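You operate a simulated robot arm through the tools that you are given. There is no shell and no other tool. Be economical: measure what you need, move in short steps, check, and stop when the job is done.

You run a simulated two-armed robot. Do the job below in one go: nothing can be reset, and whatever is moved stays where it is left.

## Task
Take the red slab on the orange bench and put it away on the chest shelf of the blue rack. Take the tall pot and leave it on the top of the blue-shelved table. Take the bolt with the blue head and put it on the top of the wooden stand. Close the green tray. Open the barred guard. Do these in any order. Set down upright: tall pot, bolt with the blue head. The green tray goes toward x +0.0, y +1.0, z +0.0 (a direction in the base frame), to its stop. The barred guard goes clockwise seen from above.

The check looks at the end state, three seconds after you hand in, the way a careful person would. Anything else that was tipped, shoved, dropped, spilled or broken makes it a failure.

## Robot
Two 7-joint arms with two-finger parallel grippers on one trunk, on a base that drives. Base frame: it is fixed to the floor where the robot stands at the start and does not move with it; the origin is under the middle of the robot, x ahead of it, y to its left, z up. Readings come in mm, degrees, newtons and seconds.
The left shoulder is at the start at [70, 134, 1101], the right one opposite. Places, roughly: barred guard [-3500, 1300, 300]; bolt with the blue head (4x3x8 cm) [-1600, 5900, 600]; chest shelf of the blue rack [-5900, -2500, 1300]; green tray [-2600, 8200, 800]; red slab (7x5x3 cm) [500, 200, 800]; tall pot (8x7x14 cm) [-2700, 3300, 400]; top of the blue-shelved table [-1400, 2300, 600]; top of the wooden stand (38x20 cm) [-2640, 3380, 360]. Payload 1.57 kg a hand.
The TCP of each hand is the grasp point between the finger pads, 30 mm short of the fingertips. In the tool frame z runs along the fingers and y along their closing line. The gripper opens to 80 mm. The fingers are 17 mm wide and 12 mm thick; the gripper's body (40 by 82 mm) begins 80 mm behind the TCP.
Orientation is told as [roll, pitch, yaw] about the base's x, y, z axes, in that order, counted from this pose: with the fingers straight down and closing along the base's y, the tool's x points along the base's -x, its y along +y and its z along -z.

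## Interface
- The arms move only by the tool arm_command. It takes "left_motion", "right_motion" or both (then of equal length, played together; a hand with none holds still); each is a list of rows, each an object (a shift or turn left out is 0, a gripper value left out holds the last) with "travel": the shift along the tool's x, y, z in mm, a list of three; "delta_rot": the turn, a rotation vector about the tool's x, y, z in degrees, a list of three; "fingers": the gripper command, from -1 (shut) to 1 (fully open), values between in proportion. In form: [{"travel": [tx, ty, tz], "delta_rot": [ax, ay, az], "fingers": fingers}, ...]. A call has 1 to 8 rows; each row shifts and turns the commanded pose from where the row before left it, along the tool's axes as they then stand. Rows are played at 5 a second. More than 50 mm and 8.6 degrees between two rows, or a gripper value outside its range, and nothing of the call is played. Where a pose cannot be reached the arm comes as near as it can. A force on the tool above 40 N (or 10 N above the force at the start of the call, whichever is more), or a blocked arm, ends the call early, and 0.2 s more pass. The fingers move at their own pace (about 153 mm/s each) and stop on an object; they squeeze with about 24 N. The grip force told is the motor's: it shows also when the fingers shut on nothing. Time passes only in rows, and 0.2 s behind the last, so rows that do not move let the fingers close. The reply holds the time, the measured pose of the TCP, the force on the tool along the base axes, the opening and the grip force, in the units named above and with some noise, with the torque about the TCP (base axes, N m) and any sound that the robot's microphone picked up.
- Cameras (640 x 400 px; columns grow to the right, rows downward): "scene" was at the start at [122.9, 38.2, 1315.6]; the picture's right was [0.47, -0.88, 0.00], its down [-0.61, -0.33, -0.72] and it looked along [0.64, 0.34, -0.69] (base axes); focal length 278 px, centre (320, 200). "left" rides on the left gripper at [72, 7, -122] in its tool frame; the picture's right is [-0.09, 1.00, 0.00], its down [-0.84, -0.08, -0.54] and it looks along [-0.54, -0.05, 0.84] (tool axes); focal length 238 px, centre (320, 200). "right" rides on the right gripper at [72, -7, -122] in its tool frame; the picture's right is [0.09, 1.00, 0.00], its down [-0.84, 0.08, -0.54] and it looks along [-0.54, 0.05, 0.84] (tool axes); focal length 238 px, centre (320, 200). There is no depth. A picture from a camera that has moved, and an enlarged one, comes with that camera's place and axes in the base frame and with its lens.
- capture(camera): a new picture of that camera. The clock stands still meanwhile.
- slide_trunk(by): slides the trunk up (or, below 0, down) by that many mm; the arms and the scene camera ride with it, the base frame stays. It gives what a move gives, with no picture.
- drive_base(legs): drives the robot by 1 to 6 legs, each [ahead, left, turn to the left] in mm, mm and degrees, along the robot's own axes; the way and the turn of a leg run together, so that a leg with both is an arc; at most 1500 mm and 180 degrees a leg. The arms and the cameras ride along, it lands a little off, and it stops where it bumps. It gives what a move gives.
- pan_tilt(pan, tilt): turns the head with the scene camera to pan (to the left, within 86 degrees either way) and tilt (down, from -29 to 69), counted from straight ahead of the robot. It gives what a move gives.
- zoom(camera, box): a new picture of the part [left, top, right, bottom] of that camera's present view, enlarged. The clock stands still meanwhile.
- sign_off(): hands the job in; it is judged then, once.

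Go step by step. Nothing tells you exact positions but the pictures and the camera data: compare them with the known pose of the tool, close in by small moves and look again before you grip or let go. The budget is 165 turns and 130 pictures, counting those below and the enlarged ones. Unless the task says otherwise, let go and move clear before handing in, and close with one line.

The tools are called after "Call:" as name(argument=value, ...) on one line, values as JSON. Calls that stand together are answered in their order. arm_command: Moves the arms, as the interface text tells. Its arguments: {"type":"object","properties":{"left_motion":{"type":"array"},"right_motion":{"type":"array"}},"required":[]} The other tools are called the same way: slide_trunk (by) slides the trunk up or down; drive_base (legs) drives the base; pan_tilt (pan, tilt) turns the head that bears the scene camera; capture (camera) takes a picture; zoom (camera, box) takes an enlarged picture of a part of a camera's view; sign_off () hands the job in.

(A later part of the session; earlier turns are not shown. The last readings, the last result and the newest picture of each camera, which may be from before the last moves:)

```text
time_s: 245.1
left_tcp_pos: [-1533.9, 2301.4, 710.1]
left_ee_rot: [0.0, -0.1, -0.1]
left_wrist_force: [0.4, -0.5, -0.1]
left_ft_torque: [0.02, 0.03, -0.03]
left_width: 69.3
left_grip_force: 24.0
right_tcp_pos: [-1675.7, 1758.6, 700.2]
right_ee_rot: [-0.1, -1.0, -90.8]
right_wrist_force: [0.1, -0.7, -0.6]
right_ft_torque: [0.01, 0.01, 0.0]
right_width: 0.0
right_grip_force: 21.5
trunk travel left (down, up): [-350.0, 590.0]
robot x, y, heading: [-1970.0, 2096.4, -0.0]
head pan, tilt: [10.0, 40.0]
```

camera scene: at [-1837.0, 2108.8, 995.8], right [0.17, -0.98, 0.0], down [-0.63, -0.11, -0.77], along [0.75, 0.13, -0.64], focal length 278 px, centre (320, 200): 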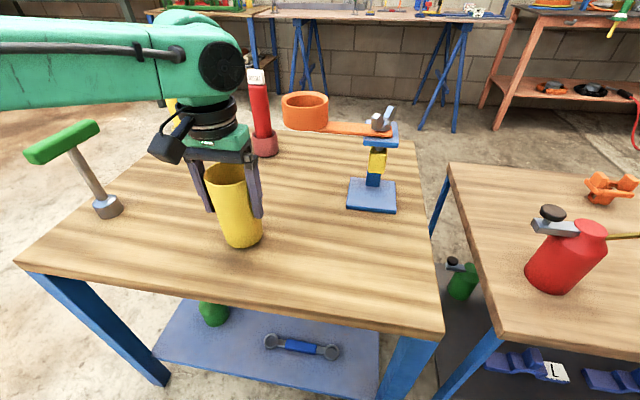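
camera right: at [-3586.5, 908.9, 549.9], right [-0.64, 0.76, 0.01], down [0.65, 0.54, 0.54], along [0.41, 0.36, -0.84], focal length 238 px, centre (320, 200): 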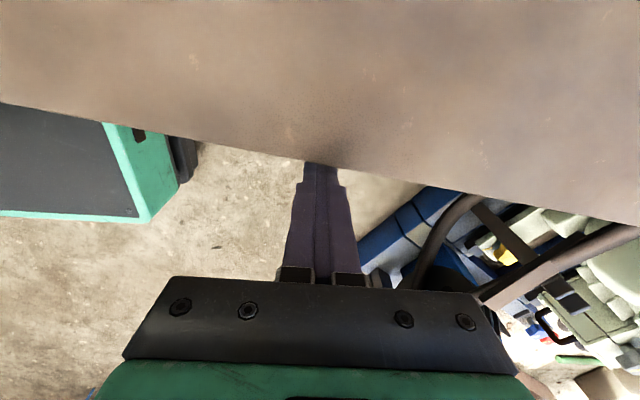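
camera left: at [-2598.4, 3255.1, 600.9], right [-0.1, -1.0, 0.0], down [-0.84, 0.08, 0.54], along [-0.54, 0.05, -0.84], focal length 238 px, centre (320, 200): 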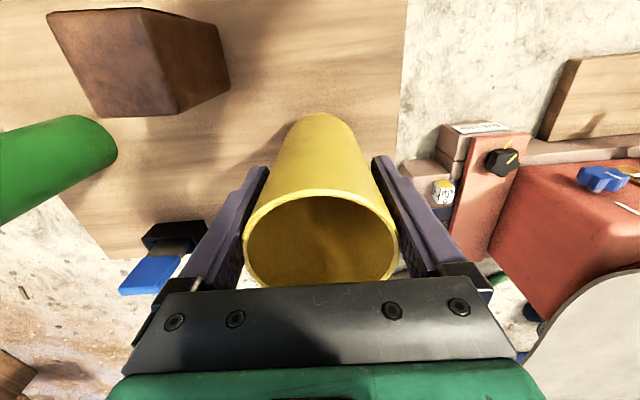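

Call:
arm_command(left_motion=[{"travel": [0, 0, 4]}, {"travel": [0, 0, 4]}, {}])

Call:
arm_command(left_motion=[{"travel": [0, 0, 3]}, {"travel": [0, 0, 3]}, {}])

Call:
arm_command(left_motion=[{"travel": [0, 0, 3]}, {}])

Call:
arm_command(left_motion=[{"travel": [0, 0, 3]}, {}])

```text
time_s: 245.9
left_tcp_pos: [-1535.8, 2301.1, 703.3]
left_ee_rot: [0.0, -0.3, 0.0]
left_wrist_force: [0.0, 2.4, 20.0]
left_ft_torque: [-0.03, -0.19, -0.11]
left_width: 68.8
left_grip_force: 24.2
right_tcp_pos: [-1679.2, 1757.4, 700.5]
right_ee_rot: [0.1, -0.9, -90.8]
right_wrist_force: [0.5, 0.9, -0.4]
right_ft_torque: [-0.04, 0.01, 0.01]
right_width: 0.0
right_grip_force: 21.0
trunk travel left (down, up): [-350.0, 590.0]
robot x, y, heading: [-1967.7, 2095.1, -0.0]
head pan, tilt: [10.0, 40.0]
```

```text
time_s: 246.7
left_tcp_pos: [-1536.6, 2302.3, 696.7]
left_ee_rot: [0.0, -0.3, 0.1]
left_wrist_force: [-2.0, 2.6, 18.6]
left_ft_torque: [-0.1, -0.27, 0.03]
left_width: 68.5
left_grip_force: 24.3
right_tcp_pos: [-1678.8, 1757.4, 701.2]
right_ee_rot: [0.1, -0.9, -90.8]
right_wrist_force: [-0.6, 0.3, 0.3]
right_ft_torque: [-0.02, 0.0, -0.02]
right_width: 0.1
right_grip_force: 20.9
trunk travel left (down, up): [-350.0, 590.0]
robot x, y, heading: [-1972.5, 2095.1, 0.2]
head pan, tilt: [10.0, 40.0]
```

```text
time_s: 247.3
left_tcp_pos: [-1537.1, 2302.1, 693.8]
left_ee_rot: [0.0, -0.3, 0.1]
left_wrist_force: [-2.1, 0.9, 19.3]
left_ft_torque: [-0.12, -0.29, -0.04]
left_width: 68.4
left_grip_force: 24.6
right_tcp_pos: [-1678.7, 1756.5, 701.6]
right_ee_rot: [0.2, -0.9, -90.7]
right_wrist_force: [-0.2, 0.1, -0.1]
right_ft_torque: [0.01, 0.01, -0.03]
right_width: 0.0
right_grip_force: 21.6
trunk travel left (down, up): [-350.0, 590.0]
robot x, y, heading: [-1966.4, 2097.3, -0.2]
head pan, tilt: [10.0, 40.0]
```

```text
time_s: 247.9
left_tcp_pos: [-1536.7, 2301.6, 692.6]
left_ee_rot: [0.1, -0.2, 0.0]
left_wrist_force: [-2.5, 0.9, 20.4]
left_ft_torque: [0.0, -0.29, 0.01]
left_width: 68.5
left_grip_force: 23.7
right_tcp_pos: [-1678.7, 1756.7, 701.0]
right_ee_rot: [0.1, -0.9, -90.7]
right_wrist_force: [0.5, 0.2, -0.4]
right_ft_torque: [-0.01, -0.01, 0.01]
right_width: 0.2
right_grip_force: 21.5
trunk travel left (down, up): [-350.0, 590.0]
robot x, y, heading: [-1970.1, 2093.6, -0.1]
head pan, tilt: [10.0, 40.0]
```

Pot is standing on the table. Open and check.

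Call:
arm_command(left_motion=[{"travel": [0, 0, -2]}, {"fingers": 0.85}, {"fingers": 1}, {}, {}])

Call:
capture(camera="left")

```text
time_s: 249.1
left_tcp_pos: [-1535.2, 2303.3, 690.9]
left_ee_rot: [0.0, 0.0, -0.1]
left_wrist_force: [-0.2, 0.5, 0.0]
left_ft_torque: [0.03, 0.0, -0.05]
left_width: 80.1
left_grip_force: 0.1
right_tcp_pos: [-1676.0, 1759.0, 702.2]
right_ee_rot: [-0.1, -1.0, -90.8]
right_wrist_force: [-0.6, 1.7, -0.3]
right_ft_torque: [0.0, -0.01, -0.01]
right_width: 0.0
right_grip_force: 21.4
trunk travel left (down, up): [-350.0, 590.0]
robot x, y, heading: [-1966.1, 2092.6, 0.3]
head pan, tilt: [10.0, 40.0]
```

```text
43 pictures are left
camera left: at [-1606.8, 2308.9, 813.0], right [0.09, 1.0, 0.0], down [0.84, -0.08, 0.54], along [0.54, -0.05, -0.84], focal length 238 px, centre (320, 200)
```

left: 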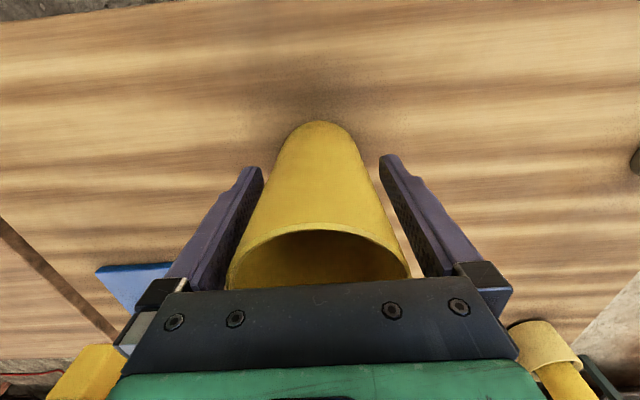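

Pot released with clearance both sides. Rise straight up and verify it's upright.

Call:
slide_trunk(by=150)

Call:
drive_base(legs=[[-300, 0, 0]])

Call:
capture(camera="scene")

```text
time_s: 250.8
left_tcp_pos: [-1534.3, 2303.0, 841.5]
left_ee_rot: [0.0, 0.0, 0.1]
left_wrist_force: [-0.1, -0.1, 0.6]
left_ft_torque: [-0.01, 0.02, -0.02]
left_width: 80.0
left_grip_force: 0.0
right_tcp_pos: [-1677.4, 1758.0, 850.5]
right_ee_rot: [0.0, -0.9, -90.8]
right_wrist_force: [-0.1, 0.6, 0.4]
right_ft_torque: [0.0, -0.01, 0.0]
right_width: 0.0
right_grip_force: 21.4
trunk travel left (down, up): [-500.0, 440.0]
robot x, y, heading: [-1969.1, 2095.0, -0.1]
head pan, tilt: [10.0, 40.0]
```

```text
time_s: 252.9
left_tcp_pos: [-1833.3, 2301.9, 841.8]
left_ee_rot: [0.0, -0.1, 0.1]
left_wrist_force: [-0.3, -0.3, 0.0]
left_ft_torque: [0.02, -0.03, 0.02]
left_width: 79.8
left_grip_force: 0.1
right_tcp_pos: [-1976.7, 1756.6, 849.7]
right_ee_rot: [-0.2, -1.0, -90.9]
right_wrist_force: [-0.3, 0.1, -0.2]
right_ft_torque: [-0.02, -0.01, 0.01]
right_width: 0.0
right_grip_force: 21.2
trunk travel left (down, up): [-500.0, 440.0]
robot x, y, heading: [-2268.6, 2093.4, -0.1]
head pan, tilt: [10.0, 40.0]
```

```text
42 pictures are left
camera scene: at [-2135.9, 2108.7, 1145.9], right [0.17, -0.98, 0.0], down [-0.63, -0.11, -0.77], along [0.75, 0.13, -0.64], focal length 278 px, centre (320, 200)
```

scene: 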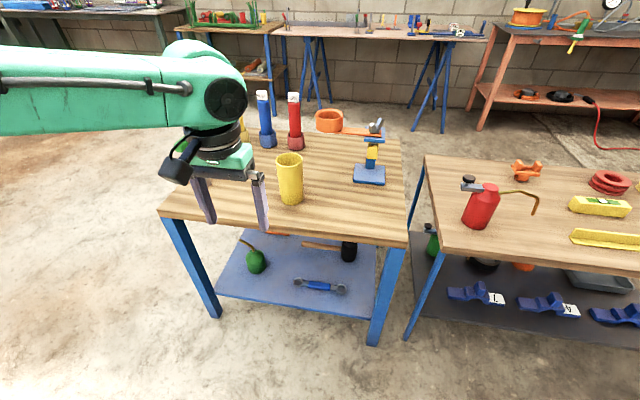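

Call:
drive_base(legs=[[0, 0, 90], [1400, -250, 0], [700, 0, 0]])

Call:
pan_tilt(pan=-20, tilt=20)

Call:
capture(camera="scene")

```text
time_s: 267.2
left_tcp_pos: [-2196.9, 4628.3, 842.0]
left_ee_rot: [0.0, -0.1, 89.2]
left_wrist_force: [-1.0, 0.4, -0.1]
left_ft_torque: [0.01, -0.01, -0.02]
left_width: 79.9
left_grip_force: 0.0
right_tcp_pos: [-1656.0, 4477.2, 851.2]
right_ee_rot: [-0.1, -1.0, -1.6]
right_wrist_force: [-0.3, 0.7, 0.6]
right_ft_torque: [0.0, 0.0, 0.01]
right_width: 0.0
right_grip_force: 21.6
trunk travel left (down, up): [-500.0, 440.0]
robot x, y, heading: [-1996.7, 4186.9, 89.2]
head pan, tilt: [10.0, 40.0]
```

```text
time_s: 268.1
left_tcp_pos: [-2197.9, 4625.9, 842.5]
left_ee_rot: [0.0, -0.1, 89.2]
left_wrist_force: [-0.4, -0.1, -0.6]
left_ft_torque: [0.01, -0.01, -0.03]
left_width: 80.0
left_grip_force: 0.0
right_tcp_pos: [-1656.5, 4476.8, 851.0]
right_ee_rot: [0.0, -1.1, -1.6]
right_wrist_force: [0.6, 0.2, 0.2]
right_ft_torque: [-0.02, -0.02, 0.01]
right_width: 0.0
right_grip_force: 21.7
trunk travel left (down, up): [-500.0, 440.0]
robot x, y, heading: [-1993.1, 4191.4, 88.9]
head pan, tilt: [-20.0, 20.0]
```

```text
41 pictures are left
camera scene: at [-1962.8, 4324.1, 1177.3], right [0.93, -0.36, 0.0], down [-0.12, -0.32, -0.94], along [0.33, 0.88, -0.34], focal length 278 px, centre (320, 200)
```

scene: 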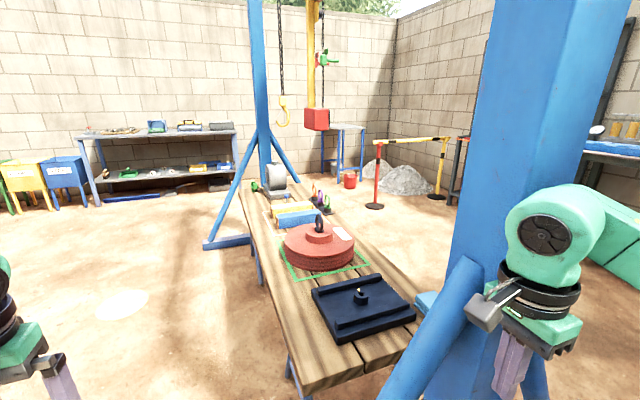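

Call:
zoom(camera="scene", box=[230, 150, 390, 250])

```text
4.00 times, centred on (310, 200) of scene
camera zoom: at [-1962.8, 4324.1, 1177.3], right [0.93, -0.36, 0.0], down [-0.12, -0.32, -0.94], along [0.33, 0.88, -0.34], focal length 1114 px, centre (360, 200)
```

zoom: 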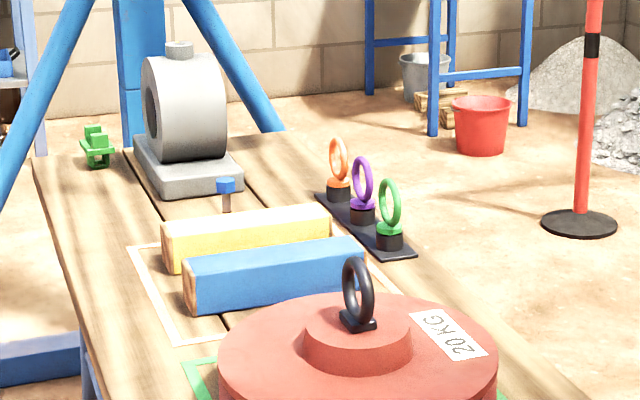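

The blue-headed bolt stands at about [-1605, 5841] between a yellow block and a grey motor. I'll go along the table's west side and turn the left hand so it closes along x with its camera over the low block.

Call:
drive_base(legs=[[0, 260, 0], [1440, 0, 0], [0, 0, -89]])

Call:
arm_command(left_motion=[{"delta_rot": [0, 0, -8.2]}, {"delta_rot": [0, 0, -8.2]}, {"delta_rot": [0, 0, -8.2]}, {"delta_rot": [0, 0, -8.2]}, {"delta_rot": [0, 0, -8.2]}, {"delta_rot": [0, 0, -8.2]}, {"delta_rot": [0, 0, -8.2]}, {"delta_rot": [0, 0, -8.2]}])

Call:
arm_command(left_motion=[{"delta_rot": [0, 0, -8.2]}, {"delta_rot": [0, 0, -8.2]}, {"delta_rot": [0, 0, -8]}])

Call:
pan_tilt(pan=15, tilt=40)

Call:
capture(camera="scene")

```text
time_s: 271.9
left_tcp_pos: [-2421.2, 4791.0, 840.8]
left_ee_rot: [0.0, 0.0, 81.7]
left_wrist_force: [-0.7, -0.5, -0.2]
left_ft_torque: [0.02, -0.01, -0.04]
left_width: 80.1
left_grip_force: 0.1
right_tcp_pos: [-1903.0, 4571.3, 851.0]
right_ee_rot: [0.0, -1.1, -9.2]
right_wrist_force: [0.7, -0.2, 0.1]
right_ft_torque: [0.03, -0.02, 0.04]
right_width: 0.0
right_grip_force: 21.6
trunk travel left (down, up): [-500.0, 440.0]
robot x, y, heading: [-2277.8, 4330.8, 81.7]
head pan, tilt: [-20.0, 20.0]
stopped in leg 2: the robot was blocked; the commanded pose is now the measured one
```

```text
time_s: 273.7
left_tcp_pos: [-2420.6, 4790.6, 841.9]
left_ee_rot: [-0.1, 0.1, 147.5]
left_wrist_force: [-0.4, -0.2, -1.0]
left_ft_torque: [0.0, 0.0, 0.02]
left_width: 79.8
left_grip_force: 0.0
right_tcp_pos: [-1903.8, 4570.2, 849.4]
right_ee_rot: [-0.2, -1.0, -9.1]
right_wrist_force: [-0.3, -0.5, -0.4]
right_ft_torque: [0.02, 0.03, -0.03]
right_width: 0.0
right_grip_force: 21.8
trunk travel left (down, up): [-500.0, 440.0]
robot x, y, heading: [-2280.6, 4328.3, 81.8]
head pan, tilt: [-20.0, 20.0]
```

```text
time_s: 274.5
left_tcp_pos: [-2421.1, 4791.1, 841.2]
left_ee_rot: [-0.1, 0.0, 172.0]
left_wrist_force: [-0.2, -0.2, -0.5]
left_ft_torque: [0.02, -0.02, 0.03]
left_width: 79.9
left_grip_force: 0.0
right_tcp_pos: [-1902.6, 4571.3, 850.7]
right_ee_rot: [0.0, -1.1, -9.1]
right_wrist_force: [-0.1, -0.8, 0.1]
right_ft_torque: [-0.01, 0.04, -0.02]
right_width: 0.0
right_grip_force: 21.6
trunk travel left (down, up): [-500.0, 440.0]
robot x, y, heading: [-2278.1, 4330.2, 81.6]
head pan, tilt: [-20.0, 20.0]
```

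```text
time_s: 275.5
left_tcp_pos: [-2419.9, 4790.7, 842.1]
left_ee_rot: [-0.1, 0.0, 171.7]
left_wrist_force: [0.3, -0.2, -0.3]
left_ft_torque: [-0.01, 0.03, -0.01]
left_width: 80.1
left_grip_force: 0.1
right_tcp_pos: [-1902.7, 4572.1, 850.5]
right_ee_rot: [-0.1, -1.0, -9.1]
right_wrist_force: [-0.5, 0.5, -0.8]
right_ft_torque: [0.0, 0.03, 0.0]
right_width: 0.0
right_grip_force: 21.3
trunk travel left (down, up): [-500.0, 440.0]
robot x, y, heading: [-2278.0, 4329.3, 81.7]
head pan, tilt: [15.0, 40.0]
```

```text
39 pictures are left
camera scene: at [-2281.3, 4462.2, 1145.9], right [0.99, 0.12, 0.0], down [0.07, -0.64, -0.77], along [-0.09, 0.76, -0.64], focal length 278 px, centre (320, 200)
```

scene: 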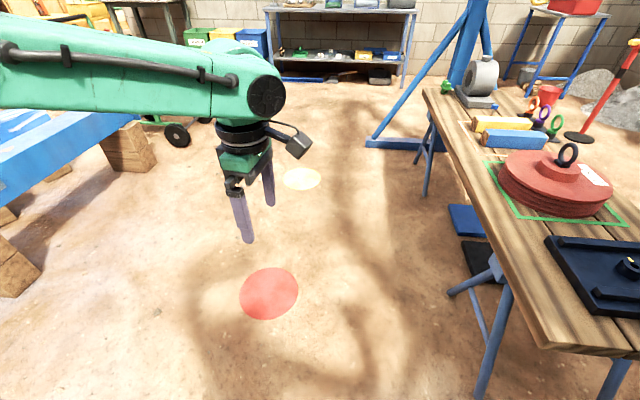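

Something blocked the right side. Let me look there before moving.

Call:
pan_tilt(pan=-50, tilt=45)

Call:
capture(camera="scene")

```text
time_s: 276.9
left_tcp_pos: [-2421.5, 4789.7, 842.6]
left_ee_rot: [-0.1, 0.0, 171.7]
left_wrist_force: [-0.1, -0.2, -0.7]
left_ft_torque: [0.0, 0.02, -0.01]
left_width: 80.1
left_grip_force: 0.0
right_tcp_pos: [-1902.7, 4570.6, 850.5]
right_ee_rot: [-0.1, -0.9, -9.0]
right_wrist_force: [0.9, -0.3, 0.1]
right_ft_torque: [0.01, 0.0, 0.03]
right_width: 0.0
right_grip_force: 20.9
trunk travel left (down, up): [-500.0, 440.0]
robot x, y, heading: [-2279.8, 4331.8, 81.6]
head pan, tilt: [-50.0, 45.0]
```

```text
38 pictures are left
camera scene: at [-2202.3, 4420.5, 1138.6], right [0.53, -0.85, 0.0], down [-0.6, -0.37, -0.71], along [0.6, 0.37, -0.71], focal length 278 px, centre (320, 200)
```

scene: 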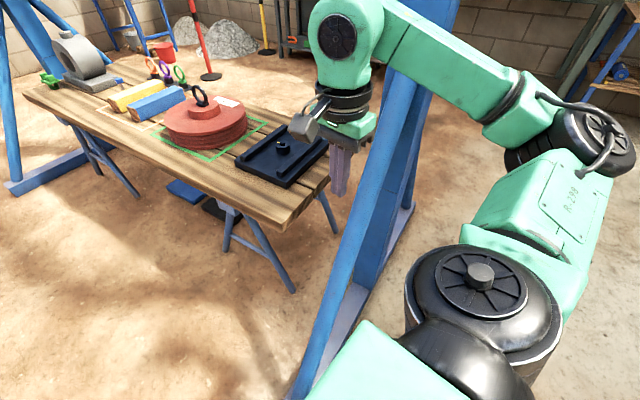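

It's the gantry brace foot near [-2020, 4560]. Backing off and passing further west.

Call:
drive_base(legs=[[-80, 60, 0], [0, 320, 0], [0, 0, 8.4], [1350, 0, 0], [0, 0, -90]])

Call:
pan_tilt(pan=15, tilt=35)

Call:
capture(camera="scene")

```text
time_s: 290.6
left_tcp_pos: [-2231.2, 5853.8, 840.6]
left_ee_rot: [-0.1, 0.0, 89.3]
left_wrist_force: [-0.4, -0.2, 0.6]
left_ft_torque: [-0.01, -0.02, 0.02]
left_width: 79.9
left_grip_force: 0.1
right_tcp_pos: [-2382.6, 5311.7, 851.5]
right_ee_rot: [-0.1, -1.0, -91.7]
right_wrist_force: [-0.1, -0.1, -0.6]
right_ft_torque: [-0.01, 0.02, 0.0]
right_width: 0.0
right_grip_force: 21.1
trunk travel left (down, up): [-500.0, 440.0]
robot x, y, heading: [-2668.7, 5655.1, -0.7]
head pan, tilt: [-50.0, 45.0]
```

```text
time_s: 292.0
left_tcp_pos: [-2230.3, 5853.8, 842.2]
left_ee_rot: [-0.1, 0.0, 89.3]
left_wrist_force: [-0.2, 0.0, -0.5]
left_ft_torque: [-0.01, -0.02, 0.01]
left_width: 80.1
left_grip_force: 0.1
right_tcp_pos: [-2382.2, 5311.4, 850.4]
right_ee_rot: [-0.1, -0.9, -91.6]
right_wrist_force: [-0.1, -0.4, 0.2]
right_ft_torque: [0.0, -0.01, 0.0]
right_width: 0.0
right_grip_force: 21.7
trunk travel left (down, up): [-500.0, 440.0]
robot x, y, heading: [-2672.0, 5656.1, -0.7]
head pan, tilt: [15.0, 35.0]
```

```text
37 pictures are left
camera scene: at [-2535.3, 5672.7, 1153.4], right [0.24, -0.97, 0.0], down [-0.56, -0.14, -0.82], along [0.79, 0.2, -0.57], focal length 278 px, centre (320, 200)
```

scene: 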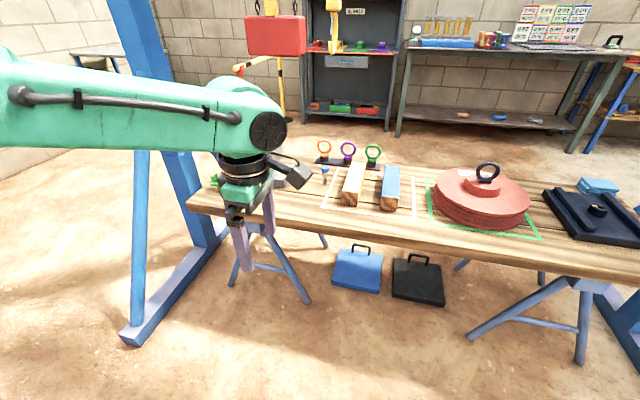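

Call:
zoom(camera="scene", box=[260, 120, 420, 220])

```text
4.00 times, centred on (340, 170) of scene
camera zoom: at [-2535.3, 5672.7, 1153.4], right [0.24, -0.97, 0.0], down [-0.56, -0.14, -0.82], along [0.79, 0.2, -0.57], focal length 1114 px, centre (240, 320)
```

zoom: 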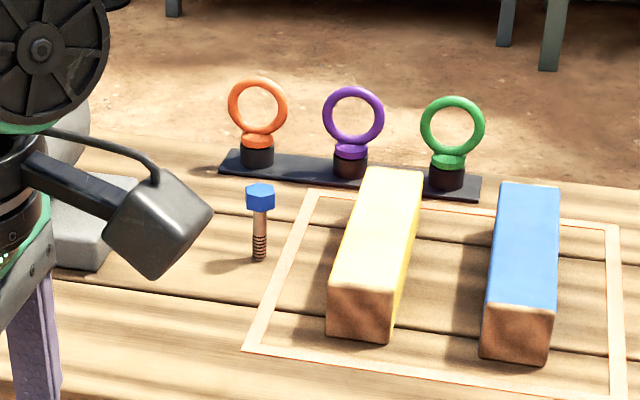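

Call:
arm_command(left_motion=[{"travel": [0, -30, 0]}, {"travel": [0, -30, 0]}])

Call:
drive_base(legs=[[575, 44, 0.7]])

Call:
capture(camera="left")

Call:
capture(camera="scene")

```text
time_s: 292.6
left_tcp_pos: [-2170.2, 5853.4, 840.2]
left_ee_rot: [0.1, 0.0, 89.1]
left_wrist_force: [0.7, 0.4, 0.5]
left_ft_torque: [-0.01, 0.01, 0.0]
left_width: 79.9
left_grip_force: 0.1
right_tcp_pos: [-2381.1, 5312.7, 849.3]
right_ee_rot: [-0.2, -1.0, -91.6]
right_wrist_force: [-0.4, 0.8, -0.4]
right_ft_torque: [-0.01, 0.02, 0.01]
right_width: 0.0
right_grip_force: 20.7
trunk travel left (down, up): [-500.0, 440.0]
robot x, y, heading: [-2669.7, 5651.3, -0.9]
head pan, tilt: [15.0, 35.0]
```

```text
time_s: 295.9
left_tcp_pos: [-1595.9, 5895.3, 841.3]
left_ee_rot: [0.0, 0.0, 89.7]
left_wrist_force: [0.4, 0.6, 0.5]
left_ft_torque: [-0.01, 0.03, 0.02]
left_width: 80.1
left_grip_force: 0.0
right_tcp_pos: [-1801.9, 5352.1, 850.7]
right_ee_rot: [-0.1, -1.0, -91.1]
right_wrist_force: [-0.4, -0.2, 0.4]
right_ft_torque: [0.0, 0.03, 0.0]
right_width: 0.1
right_grip_force: 21.6
trunk travel left (down, up): [-500.0, 440.0]
robot x, y, heading: [-2094.0, 5693.6, -0.3]
head pan, tilt: [15.0, 35.0]
```

```text
35 pictures are left
camera left: at [-1603.8, 5823.4, 963.0], right [-1.0, 0.1, 0.0], down [0.08, 0.84, 0.54], along [0.05, 0.54, -0.84], focal length 238 px, centre (320, 200)
```

left: 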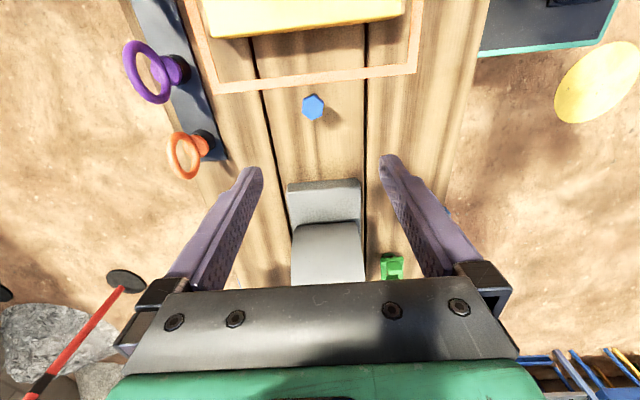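

```text
34 pictures are left
camera scene: at [-1958.2, 5711.8, 1153.3], right [0.25, -0.97, 0.0], down [-0.56, -0.15, -0.82], along [0.79, 0.21, -0.57], focal length 278 px, centre (320, 200)
```

scene: 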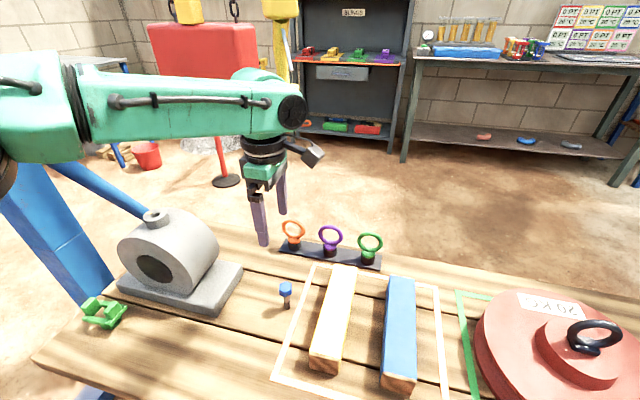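

Call:
arm_command(left_motion=[{"travel": [2, -8, 0]}, {}])

Call:
slide_trunk(by=-170)

Call:
capture(camera="left")

```text
time_s: 296.5
left_tcp_pos: [-1588.3, 5893.9, 841.7]
left_ee_rot: [-0.1, -0.1, 89.7]
left_wrist_force: [-0.1, 0.3, -0.2]
left_ft_torque: [-0.02, 0.02, -0.05]
left_width: 80.2
left_grip_force: 0.0
right_tcp_pos: [-1802.5, 5352.9, 850.9]
right_ee_rot: [-0.2, -1.1, -91.3]
right_wrist_force: [0.0, 1.0, -1.8]
right_ft_torque: [-0.01, -0.03, -0.02]
right_width: 0.1
right_grip_force: 21.4
trunk travel left (down, up): [-500.0, 440.0]
robot x, y, heading: [-2096.0, 5693.3, -0.1]
head pan, tilt: [15.0, 35.0]
```

```text
time_s: 298.4
left_tcp_pos: [-1588.7, 5892.8, 672.2]
left_ee_rot: [-0.2, 0.0, 89.7]
left_wrist_force: [0.7, -0.4, -0.1]
left_ft_torque: [0.01, 0.03, -0.02]
left_width: 80.1
left_grip_force: 0.0
right_tcp_pos: [-1802.0, 5352.2, 680.6]
right_ee_rot: [-0.1, -1.0, -91.1]
right_wrist_force: [-0.5, -0.2, 0.3]
right_ft_torque: [-0.01, 0.0, 0.03]
right_width: 0.0
right_grip_force: 21.0
trunk travel left (down, up): [-330.0, 610.0]
robot x, y, heading: [-2094.4, 5689.6, -0.6]
head pan, tilt: [15.0, 35.0]
```

```text
33 pictures are left
camera left: at [-1596.0, 5821.6, 793.2], right [-1.0, 0.1, 0.0], down [0.08, 0.84, 0.54], along [0.05, 0.54, -0.84], focal length 238 px, centre (320, 200)
```

left: 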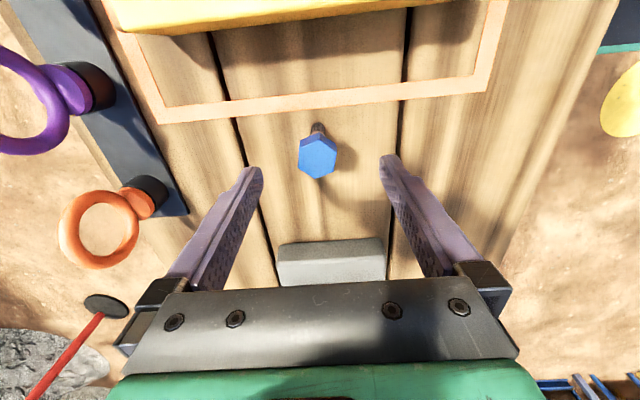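

Call:
slide_trunk(by=-64)

Call:
capture(camera="left")

```text
time_s: 299.4
left_tcp_pos: [-1588.4, 5893.4, 607.8]
left_ee_rot: [-0.1, -0.1, 89.7]
left_wrist_force: [0.1, 0.4, -0.5]
left_ft_torque: [0.02, -0.01, -0.01]
left_width: 79.9
left_grip_force: 0.0
right_tcp_pos: [-1802.6, 5351.4, 616.7]
right_ee_rot: [0.0, -1.0, -91.1]
right_wrist_force: [-0.5, -0.3, -0.4]
right_ft_torque: [0.03, 0.04, 0.01]
right_width: 0.2
right_grip_force: 21.8
trunk travel left (down, up): [-266.0, 674.0]
robot x, y, heading: [-2092.0, 5687.8, -0.5]
head pan, tilt: [15.0, 35.0]
```

```text
32 pictures are left
camera left: at [-1596.1, 5821.6, 729.2], right [-1.0, 0.1, 0.0], down [0.08, 0.84, 0.54], along [0.05, 0.54, -0.84], focal length 238 px, centre (320, 200)
```

left: 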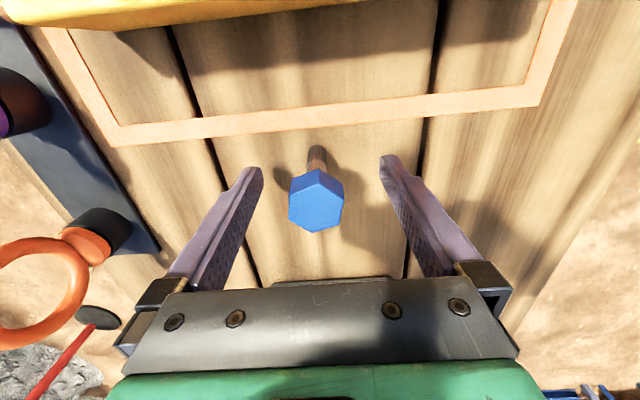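

Call:
arm_command(left_motion=[{"fingers": 0.2}, {"fingers": -0.1}, {"fingers": -1}, {}, {}, {}])

Call:
slide_trunk(by=40)

Call:
capture(camera="left")

```text
time_s: 300.8
left_tcp_pos: [-1587.4, 5894.0, 608.0]
left_ee_rot: [-0.1, 0.1, 89.7]
left_wrist_force: [1.0, 0.8, 1.8]
left_ft_torque: [0.03, -0.07, 0.01]
left_width: 27.7
left_grip_force: 23.8
right_tcp_pos: [-1802.6, 5351.9, 616.4]
right_ee_rot: [-0.2, -1.0, -91.1]
right_wrist_force: [0.0, 0.5, -0.8]
right_ft_torque: [0.0, -0.02, 0.02]
right_width: 0.3
right_grip_force: 21.4
trunk travel left (down, up): [-266.0, 674.0]
robot x, y, heading: [-2090.8, 5692.0, -0.3]
head pan, tilt: [15.0, 35.0]
```

```text
time_s: 301.6
left_tcp_pos: [-1588.0, 5893.4, 646.9]
left_ee_rot: [-0.1, 0.0, 89.7]
left_wrist_force: [-0.2, 0.8, -2.1]
left_ft_torque: [0.02, 0.0, 0.02]
left_width: 27.3
left_grip_force: 23.7
right_tcp_pos: [-1801.0, 5351.6, 656.3]
right_ee_rot: [-0.1, -1.0, -91.1]
right_wrist_force: [1.0, -0.1, 0.4]
right_ft_torque: [0.02, 0.0, 0.01]
right_width: 0.0
right_grip_force: 21.4
trunk travel left (down, up): [-306.0, 634.0]
robot x, y, heading: [-2090.7, 5690.7, -0.6]
head pan, tilt: [15.0, 35.0]
```

```text
31 pictures are left
camera left: at [-1595.6, 5821.7, 768.8], right [-1.0, 0.1, 0.0], down [0.08, 0.84, 0.54], along [0.05, 0.54, -0.84], focal length 238 px, centre (320, 200)
```

left: 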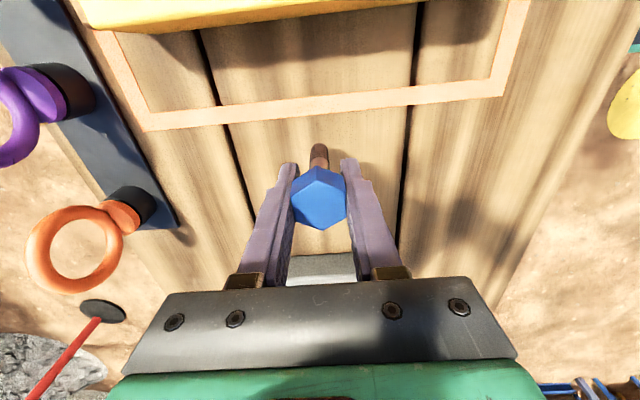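

Bolt is held by its head. Raise, back out, and travel round the gantry brace to the stand's east side.

Call:
slide_trunk(by=210)

Call:
drive_base(legs=[[-430, 0, 0], [0, 0, -179.6], [0, 800, 0], [0, 800, 0], [-350, 0, 0]])

Call:
pan_tilt(pan=40, tilt=40)

Call:
capture(camera="scene")

```text
time_s: 303.9
left_tcp_pos: [-1588.5, 5894.0, 858.0]
left_ee_rot: [-0.1, 0.1, 89.7]
left_wrist_force: [-0.1, 0.5, -1.8]
left_ft_torque: [0.03, 0.0, 0.01]
left_width: 27.5
left_grip_force: 24.2
right_tcp_pos: [-1802.1, 5351.8, 865.8]
right_ee_rot: [-0.1, -1.0, -91.1]
right_wrist_force: [-0.3, -0.3, 0.0]
right_ft_torque: [0.03, -0.02, -0.02]
right_width: 0.1
right_grip_force: 21.7
trunk travel left (down, up): [-516.0, 424.0]
robot x, y, heading: [-2093.5, 5691.1, -0.5]
head pan, tilt: [15.0, 35.0]
```

```text
time_s: 323.5
left_tcp_pos: [-2719.1, 3898.1, 858.8]
left_ee_rot: [-0.1, 0.0, -90.9]
left_wrist_force: [0.7, -0.3, -0.9]
left_ft_torque: [-0.02, 0.02, -0.01]
left_width: 27.8
left_grip_force: 24.1
right_tcp_pos: [-2497.4, 4437.9, 866.4]
right_ee_rot: [-0.1, -1.0, 88.2]
right_wrist_force: [-0.2, 0.3, 0.8]
right_ft_torque: [0.0, 0.02, 0.01]
right_width: 0.0
right_grip_force: 20.9
trunk travel left (down, up): [-516.0, 424.0]
robot x, y, heading: [-2211.7, 4098.5, 179.1]
head pan, tilt: [15.0, 35.0]
```

```text
time_s: 324.4
left_tcp_pos: [-2719.2, 3898.7, 858.0]
left_ee_rot: [0.0, -0.1, -91.0]
left_wrist_force: [-1.0, -1.1, -1.1]
left_ft_torque: [0.01, 0.02, -0.01]
left_width: 27.4
left_grip_force: 23.8
right_tcp_pos: [-2500.2, 4438.1, 866.6]
right_ee_rot: [-0.2, -1.0, 88.2]
right_wrist_force: [0.3, 0.3, 0.8]
right_ft_torque: [0.01, 0.02, 0.0]
right_width: 0.0
right_grip_force: 21.2
trunk travel left (down, up): [-516.0, 424.0]
robot x, y, heading: [-2211.4, 4091.8, 179.0]
head pan, tilt: [40.0, 40.0]
```

```text
30 pictures are left
camera scene: at [-2327.6, 4042.2, 1161.8], right [-0.63, 0.78, 0.0], down [0.5, 0.4, -0.77], along [-0.6, -0.48, -0.64], focal length 278 px, centre (320, 200)
```

scene: 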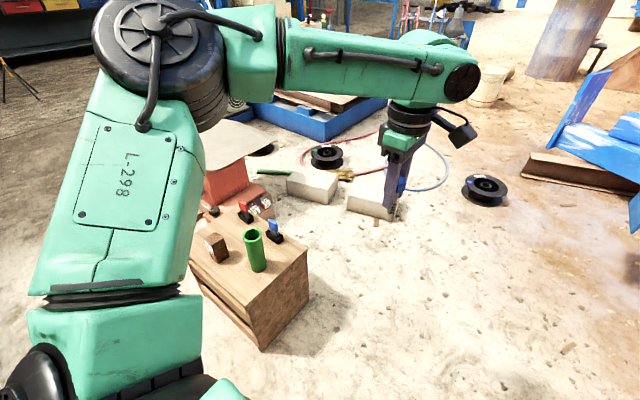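

Call:
drive_base(legs=[[-90, 0, 0], [0, 632, 0]])

Call:
slide_trunk(by=-250)

Call:
pan_tilt(pan=15, tilt=45)

Call:
capture(camera="left")

Call:
capture(camera="scene")

```text
time_s: 328.6
left_tcp_pos: [-2641.8, 3270.9, 858.5]
left_ee_rot: [-0.2, 0.0, -90.9]
left_wrist_force: [-0.5, 0.6, -1.2]
left_ft_torque: [0.0, 0.03, -0.01]
left_width: 27.3
left_grip_force: 23.9
right_tcp_pos: [-2420.9, 3810.0, 866.8]
right_ee_rot: [-0.1, -1.0, 88.1]
right_wrist_force: [-0.5, 0.4, 1.1]
right_ft_torque: [0.02, -0.06, 0.01]
right_width: 0.0
right_grip_force: 21.1
trunk travel left (down, up): [-516.0, 424.0]
robot x, y, heading: [-2131.8, 3467.7, 178.9]
head pan, tilt: [40.0, 40.0]
```

```text
time_s: 331.2
left_tcp_pos: [-2641.6, 3270.3, 606.3]
left_ee_rot: [-0.1, 0.0, -91.0]
left_wrist_force: [-0.5, 0.1, -1.2]
left_ft_torque: [-0.01, 0.03, -0.01]
left_width: 27.7
left_grip_force: 24.0
right_tcp_pos: [-2421.4, 3810.0, 616.8]
right_ee_rot: [-0.2, -1.0, 88.1]
right_wrist_force: [-0.5, 0.1, -0.3]
right_ft_torque: [-0.01, -0.02, 0.02]
right_width: 0.0
right_grip_force: 21.3
trunk travel left (down, up): [-266.0, 674.0]
robot x, y, heading: [-2132.3, 3467.2, 178.9]
head pan, tilt: [40.0, 40.0]
```

```text
time_s: 332.1
left_tcp_pos: [-2640.7, 3270.2, 607.3]
left_ee_rot: [0.0, 0.0, -90.9]
left_wrist_force: [0.0, 0.1, -1.7]
left_ft_torque: [0.02, -0.03, 0.01]
left_width: 27.5
left_grip_force: 24.2
right_tcp_pos: [-2420.8, 3808.9, 616.2]
right_ee_rot: [-0.1, -1.0, 88.1]
right_wrist_force: [0.3, -0.4, -0.6]
right_ft_torque: [0.01, 0.0, 0.05]
right_width: 0.1
right_grip_force: 21.2
trunk travel left (down, up): [-266.0, 674.0]
robot x, y, heading: [-2132.0, 3469.5, 178.8]
head pan, tilt: [15.0, 45.0]
```

```text
29 pictures are left
camera left: at [-2633.4, 3342.7, 728.9], right [0.99, -0.11, 0.0], down [-0.09, -0.84, 0.54], along [-0.06, -0.54, -0.84], focal length 238 px, centre (320, 200)
```

left: 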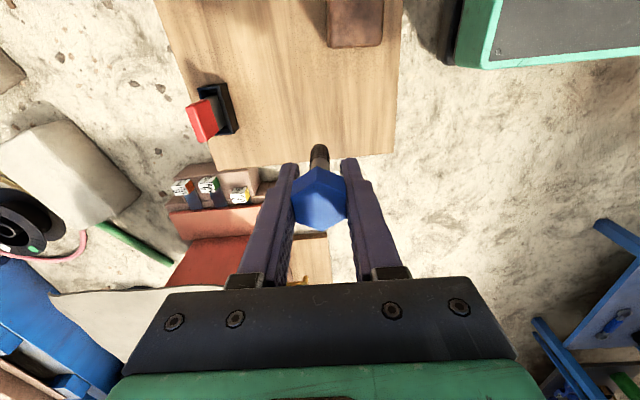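

```text
28 pictures are left
camera scene: at [-2262.4, 3447.3, 904.5], right [-0.24, 0.97, 0.0], down [0.69, 0.17, -0.71], along [-0.69, -0.17, -0.71], focal length 278 px, centre (320, 200)
```

scene: 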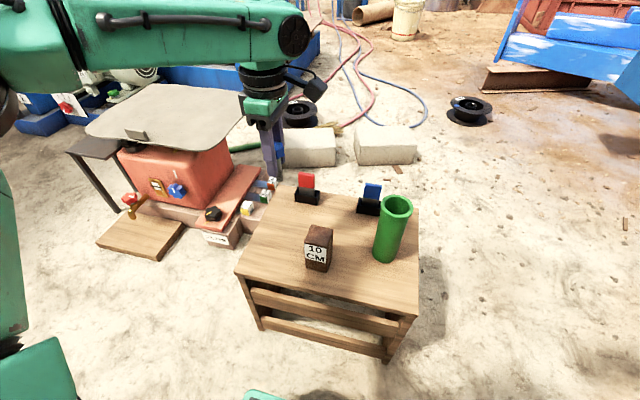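

Call:
slide_trunk(by=-160)

Call:
arm_command(left_motion=[{"travel": [0, 0, 4]}, {"travel": [0, 0, 4]}, {}])

Call:
capture(camera="left")

Call:
zoom(camera="scene", box=[200, 80, 440, 230])

```text
time_s: 333.9
left_tcp_pos: [-2641.8, 3271.0, 448.0]
left_ee_rot: [-0.1, -0.1, -91.0]
left_wrist_force: [0.5, -0.3, -1.3]
left_ft_torque: [0.02, 0.0, -0.02]
left_width: 27.4
left_grip_force: 23.6
right_tcp_pos: [-2420.0, 3809.5, 458.0]
right_ee_rot: [-0.1, -1.0, 88.1]
right_wrist_force: [0.2, -0.2, 0.0]
right_ft_torque: [0.01, -0.01, 0.0]
right_width: 0.2
right_grip_force: 21.4
trunk travel left (down, up): [-106.0, 834.0]
robot x, y, heading: [-2131.9, 3468.4, 178.9]
head pan, tilt: [15.0, 45.0]
```

```text
time_s: 334.7
left_tcp_pos: [-2641.6, 3270.8, 439.3]
left_ee_rot: [-0.1, 0.1, -91.0]
left_wrist_force: [-0.5, 0.2, -1.6]
left_ft_torque: [0.02, 0.0, 0.01]
left_width: 27.4
left_grip_force: 23.6
right_tcp_pos: [-2422.2, 3809.6, 457.3]
right_ee_rot: [-0.1, -0.9, 88.1]
right_wrist_force: [0.8, 0.4, -0.5]
right_ft_torque: [0.0, 0.0, -0.01]
right_width: 0.0
right_grip_force: 21.1
trunk travel left (down, up): [-106.0, 834.0]
robot x, y, heading: [-2131.3, 3466.6, 178.8]
head pan, tilt: [15.0, 45.0]
```

```text
27 pictures are left
camera left: at [-2633.5, 3342.5, 561.0], right [0.99, -0.11, 0.0], down [-0.09, -0.84, 0.54], along [-0.06, -0.54, -0.84], focal length 238 px, centre (320, 200)
```

left: 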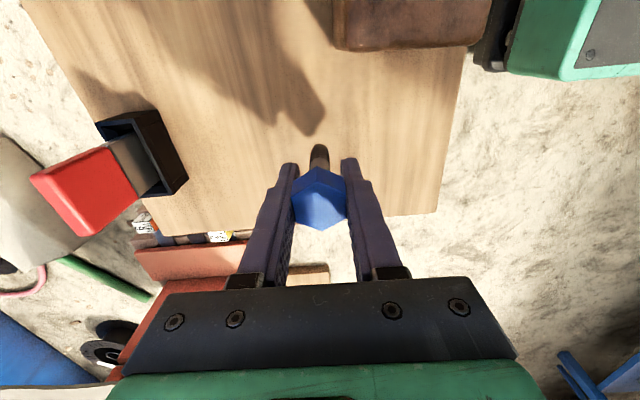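

```text
2.67 times, centred on (320, 155) of scene
camera zoom: at [-2262.3, 3447.4, 744.5], right [-0.24, 0.97, 0.0], down [0.69, 0.17, -0.71], along [-0.69, -0.17, -0.71], focal length 742 px, centre (320, 320)
```

zoom: 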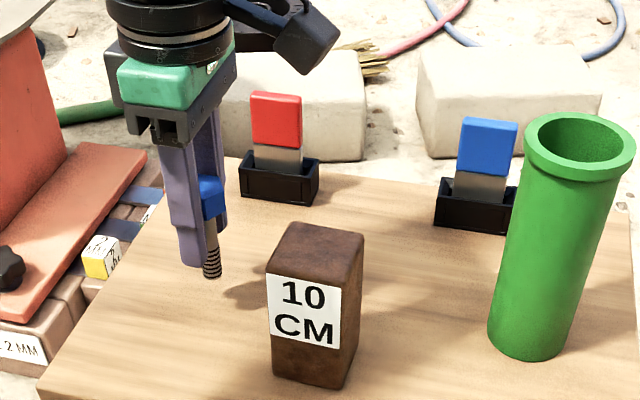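

Call:
arm_command(left_motion=[{"travel": [0, 0, 3]}, {"travel": [0, 0, 3]}, {}])

Call:
arm_command(left_motion=[{"travel": [0, 0, 3]}, {}])

Call:
arm_command(left_motion=[{"travel": [0, 0, 2]}, {}])

```text
time_s: 335.5
left_tcp_pos: [-2640.2, 3270.4, 432.7]
left_ee_rot: [0.0, 0.0, -91.0]
left_wrist_force: [-0.5, 0.4, -1.4]
left_ft_torque: [0.02, -0.01, 0.02]
left_width: 27.7
left_grip_force: 24.3
right_tcp_pos: [-2420.3, 3809.5, 457.1]
right_ee_rot: [-0.1, -1.0, 88.1]
right_wrist_force: [-0.4, 0.3, -0.5]
right_ft_torque: [-0.03, -0.05, -0.06]
right_width: 0.0
right_grip_force: 21.5
trunk travel left (down, up): [-106.0, 834.0]
robot x, y, heading: [-2129.6, 3463.9, 179.0]
head pan, tilt: [15.0, 45.0]
```

```text
time_s: 336.1
left_tcp_pos: [-2641.1, 3270.1, 429.5]
left_ee_rot: [-0.2, -0.1, -91.0]
left_wrist_force: [0.3, -0.4, -1.9]
left_ft_torque: [0.03, -0.02, -0.01]
left_width: 27.5
left_grip_force: 24.2
right_tcp_pos: [-2420.3, 3808.1, 456.0]
right_ee_rot: [-0.1, -1.1, 88.2]
right_wrist_force: [-1.2, 0.3, 0.7]
right_ft_torque: [0.02, 0.04, -0.03]
right_width: 0.3
right_grip_force: 21.4
trunk travel left (down, up): [-106.0, 834.0]
robot x, y, heading: [-2132.5, 3466.1, 178.9]
head pan, tilt: [15.0, 45.0]
```

```text
time_s: 336.7
left_tcp_pos: [-2641.3, 3270.6, 427.9]
left_ee_rot: [0.0, 0.0, -91.0]
left_wrist_force: [0.7, -0.3, -2.4]
left_ft_torque: [0.02, 0.01, -0.03]
left_width: 27.5
left_grip_force: 23.9
right_tcp_pos: [-2420.5, 3809.0, 456.8]
right_ee_rot: [-0.1, -1.0, 88.0]
right_wrist_force: [0.4, 0.5, 0.5]
right_ft_torque: [-0.03, 0.02, 0.02]
right_width: 0.0
right_grip_force: 20.9
trunk travel left (down, up): [-106.0, 834.0]
robot x, y, heading: [-2132.7, 3469.4, 179.0]
head pan, tilt: [15.0, 45.0]
```

Call:
arm_command(left_motion=[{"travel": [0, 0, 2]}, {}])

Call:
arm_command(left_motion=[{"travel": [0, 0, 2]}, {}])

Call:
arm_command(left_motion=[{"travel": [0, 0, 2]}, {}])

```text
time_s: 337.3
left_tcp_pos: [-2641.8, 3270.7, 427.6]
left_ee_rot: [0.0, 0.0, -91.0]
left_wrist_force: [-0.4, -0.7, -1.8]
left_ft_torque: [-0.01, -0.01, 0.02]
left_width: 27.2
left_grip_force: 24.3
right_tcp_pos: [-2421.2, 3808.3, 456.9]
right_ee_rot: [-0.1, -1.1, 88.1]
right_wrist_force: [-0.1, -0.1, 1.0]
right_ft_torque: [-0.02, -0.05, 0.02]
right_width: 0.0
right_grip_force: 21.3
trunk travel left (down, up): [-106.0, 834.0]
robot x, y, heading: [-2133.6, 3468.1, 178.9]
head pan, tilt: [15.0, 45.0]
```

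```text
time_s: 337.9
left_tcp_pos: [-2641.7, 3270.5, 424.3]
left_ee_rot: [0.0, 0.0, -91.0]
left_wrist_force: [-0.2, 0.0, -1.0]
left_ft_torque: [0.0, -0.01, 0.01]
left_width: 27.4
left_grip_force: 24.2
right_tcp_pos: [-2421.1, 3809.6, 457.2]
right_ee_rot: [-0.1, -1.1, 88.1]
right_wrist_force: [-0.1, -0.5, 0.7]
right_ft_torque: [0.02, -0.02, 0.02]
right_width: 0.0
right_grip_force: 21.6
trunk travel left (down, up): [-106.0, 834.0]
robot x, y, heading: [-2134.1, 3464.9, 178.7]
head pan, tilt: [15.0, 45.0]
```

```text
time_s: 338.5
left_tcp_pos: [-2641.0, 3270.2, 422.5]
left_ee_rot: [-0.1, 0.1, -91.0]
left_wrist_force: [-0.4, 0.8, -1.7]
left_ft_torque: [0.02, -0.01, 0.0]
left_width: 27.5
left_grip_force: 24.0
right_tcp_pos: [-2420.0, 3809.0, 457.1]
right_ee_rot: [-0.1, -1.0, 88.0]
right_wrist_force: [-0.7, -0.1, 0.2]
right_ft_torque: [-0.03, -0.03, 0.01]
right_width: 0.0
right_grip_force: 21.3
trunk travel left (down, up): [-106.0, 834.0]
robot x, y, heading: [-2133.3, 3464.1, 178.8]
head pan, tilt: [15.0, 45.0]
```

Call:
arm_command(left_motion=[{"travel": [0, 0, 2]}, {}])

Call:
arm_command(left_motion=[{"travel": [0, 0, 2]}, {}])

Call:
zoom(camera="scene", box=[220, 120, 340, 195])

```text
time_s: 339.1
left_tcp_pos: [-2641.1, 3270.5, 420.2]
left_ee_rot: [-0.1, 0.1, -91.0]
left_wrist_force: [0.5, 0.2, -2.2]
left_ft_torque: [-0.02, 0.02, 0.0]
left_width: 27.7
left_grip_force: 23.8
right_tcp_pos: [-2420.2, 3808.7, 456.9]
right_ee_rot: [-0.1, -1.1, 88.1]
right_wrist_force: [0.5, 0.3, 0.2]
right_ft_torque: [0.02, 0.0, -0.01]
right_width: 0.0
right_grip_force: 21.4
trunk travel left (down, up): [-106.0, 834.0]
robot x, y, heading: [-2131.8, 3468.8, 178.5]
head pan, tilt: [15.0, 45.0]
```

```text
time_s: 339.7
left_tcp_pos: [-2640.8, 3271.1, 418.4]
left_ee_rot: [0.0, 0.0, -91.0]
left_wrist_force: [-0.4, 0.8, -2.7]
left_ft_torque: [-0.01, 0.0, 0.02]
left_width: 27.4
left_grip_force: 24.2
right_tcp_pos: [-2420.3, 3808.7, 456.8]
right_ee_rot: [-0.1, -1.1, 88.1]
right_wrist_force: [-0.2, 0.6, 0.4]
right_ft_torque: [0.01, 0.02, 0.02]
right_width: 0.0
right_grip_force: 21.6
trunk travel left (down, up): [-106.0, 834.0]
robot x, y, heading: [-2132.0, 3469.5, 178.9]
head pan, tilt: [15.0, 45.0]
```

```text
5.33 times, centred on (280, 158) of scene
camera zoom: at [-2262.3, 3447.4, 744.5], right [-0.24, 0.97, 0.0], down [0.69, 0.17, -0.71], along [-0.69, -0.17, -0.71], focal length 1485 px, centre (533, 427)
```

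zoom: 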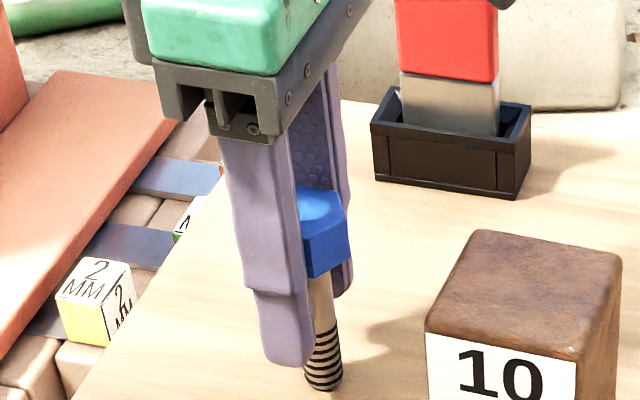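

Call:
arm_command(left_motion=[{"travel": [0, 0, 2]}, {}])

Call:
arm_command(left_motion=[{"travel": [0, 0, 2]}, {}])

Call:
arm_command(left_motion=[{"travel": [0, 0, 2]}, {}])

Call:
arm_command(left_motion=[{"travel": [0, 0, 2]}, {}])

```text
time_s: 340.3
left_tcp_pos: [-2641.4, 3270.1, 417.9]
left_ee_rot: [-0.3, 0.0, -91.0]
left_wrist_force: [0.1, -3.2, 8.6]
left_ft_torque: [-0.08, 0.01, 0.02]
left_width: 27.6
left_grip_force: 23.6
right_tcp_pos: [-2420.1, 3810.5, 458.2]
right_ee_rot: [0.0, -1.1, 88.1]
right_wrist_force: [0.1, -0.1, 0.1]
right_ft_torque: [0.02, 0.03, -0.01]
right_width: 0.0
right_grip_force: 21.1
trunk travel left (down, up): [-106.0, 834.0]
robot x, y, heading: [-2135.0, 3466.6, 179.0]
head pan, tilt: [15.0, 45.0]
```

```text
time_s: 340.9
left_tcp_pos: [-2641.2, 3271.6, 415.7]
left_ee_rot: [-0.4, 0.0, -91.0]
left_wrist_force: [-1.0, -0.5, 18.1]
left_ft_torque: [-0.05, 0.07, 0.02]
left_width: 27.8
left_grip_force: 23.7
right_tcp_pos: [-2419.2, 3809.6, 456.9]
right_ee_rot: [0.1, -0.9, 88.0]
right_wrist_force: [-0.5, -0.4, -1.3]
right_ft_torque: [0.0, 0.03, 0.02]
right_width: 0.1
right_grip_force: 21.2
trunk travel left (down, up): [-106.0, 834.0]
robot x, y, heading: [-2131.7, 3466.7, 178.7]
head pan, tilt: [15.0, 45.0]
```

```text
time_s: 341.5
left_tcp_pos: [-2640.3, 3271.7, 414.8]
left_ee_rot: [-0.3, 0.0, -91.0]
left_wrist_force: [-2.2, 0.4, 18.0]
left_ft_torque: [0.08, 0.1, -0.04]
left_width: 27.3
left_grip_force: 23.6
right_tcp_pos: [-2419.1, 3808.7, 458.0]
right_ee_rot: [0.1, -0.9, 88.1]
right_wrist_force: [0.3, 0.5, -0.5]
right_ft_torque: [0.01, -0.01, 0.02]
right_width: 0.0
right_grip_force: 20.7
trunk travel left (down, up): [-106.0, 834.0]
robot x, y, heading: [-2132.4, 3465.3, 178.8]
head pan, tilt: [15.0, 45.0]
```

```text
time_s: 342.1
left_tcp_pos: [-2640.2, 3270.7, 411.8]
left_ee_rot: [-0.2, 0.0, -91.0]
left_wrist_force: [-3.4, -0.2, 17.8]
left_ft_torque: [0.08, 0.14, 0.04]
left_width: 27.3
left_grip_force: 24.3
right_tcp_pos: [-2421.3, 3809.2, 457.0]
right_ee_rot: [0.0, -0.9, 88.0]
right_wrist_force: [0.3, 0.1, -0.4]
right_ft_torque: [-0.05, 0.0, 0.01]
right_width: 0.0
right_grip_force: 21.7
trunk travel left (down, up): [-106.0, 834.0]
robot x, y, heading: [-2135.9, 3467.9, 179.0]
head pan, tilt: [15.0, 45.0]
```

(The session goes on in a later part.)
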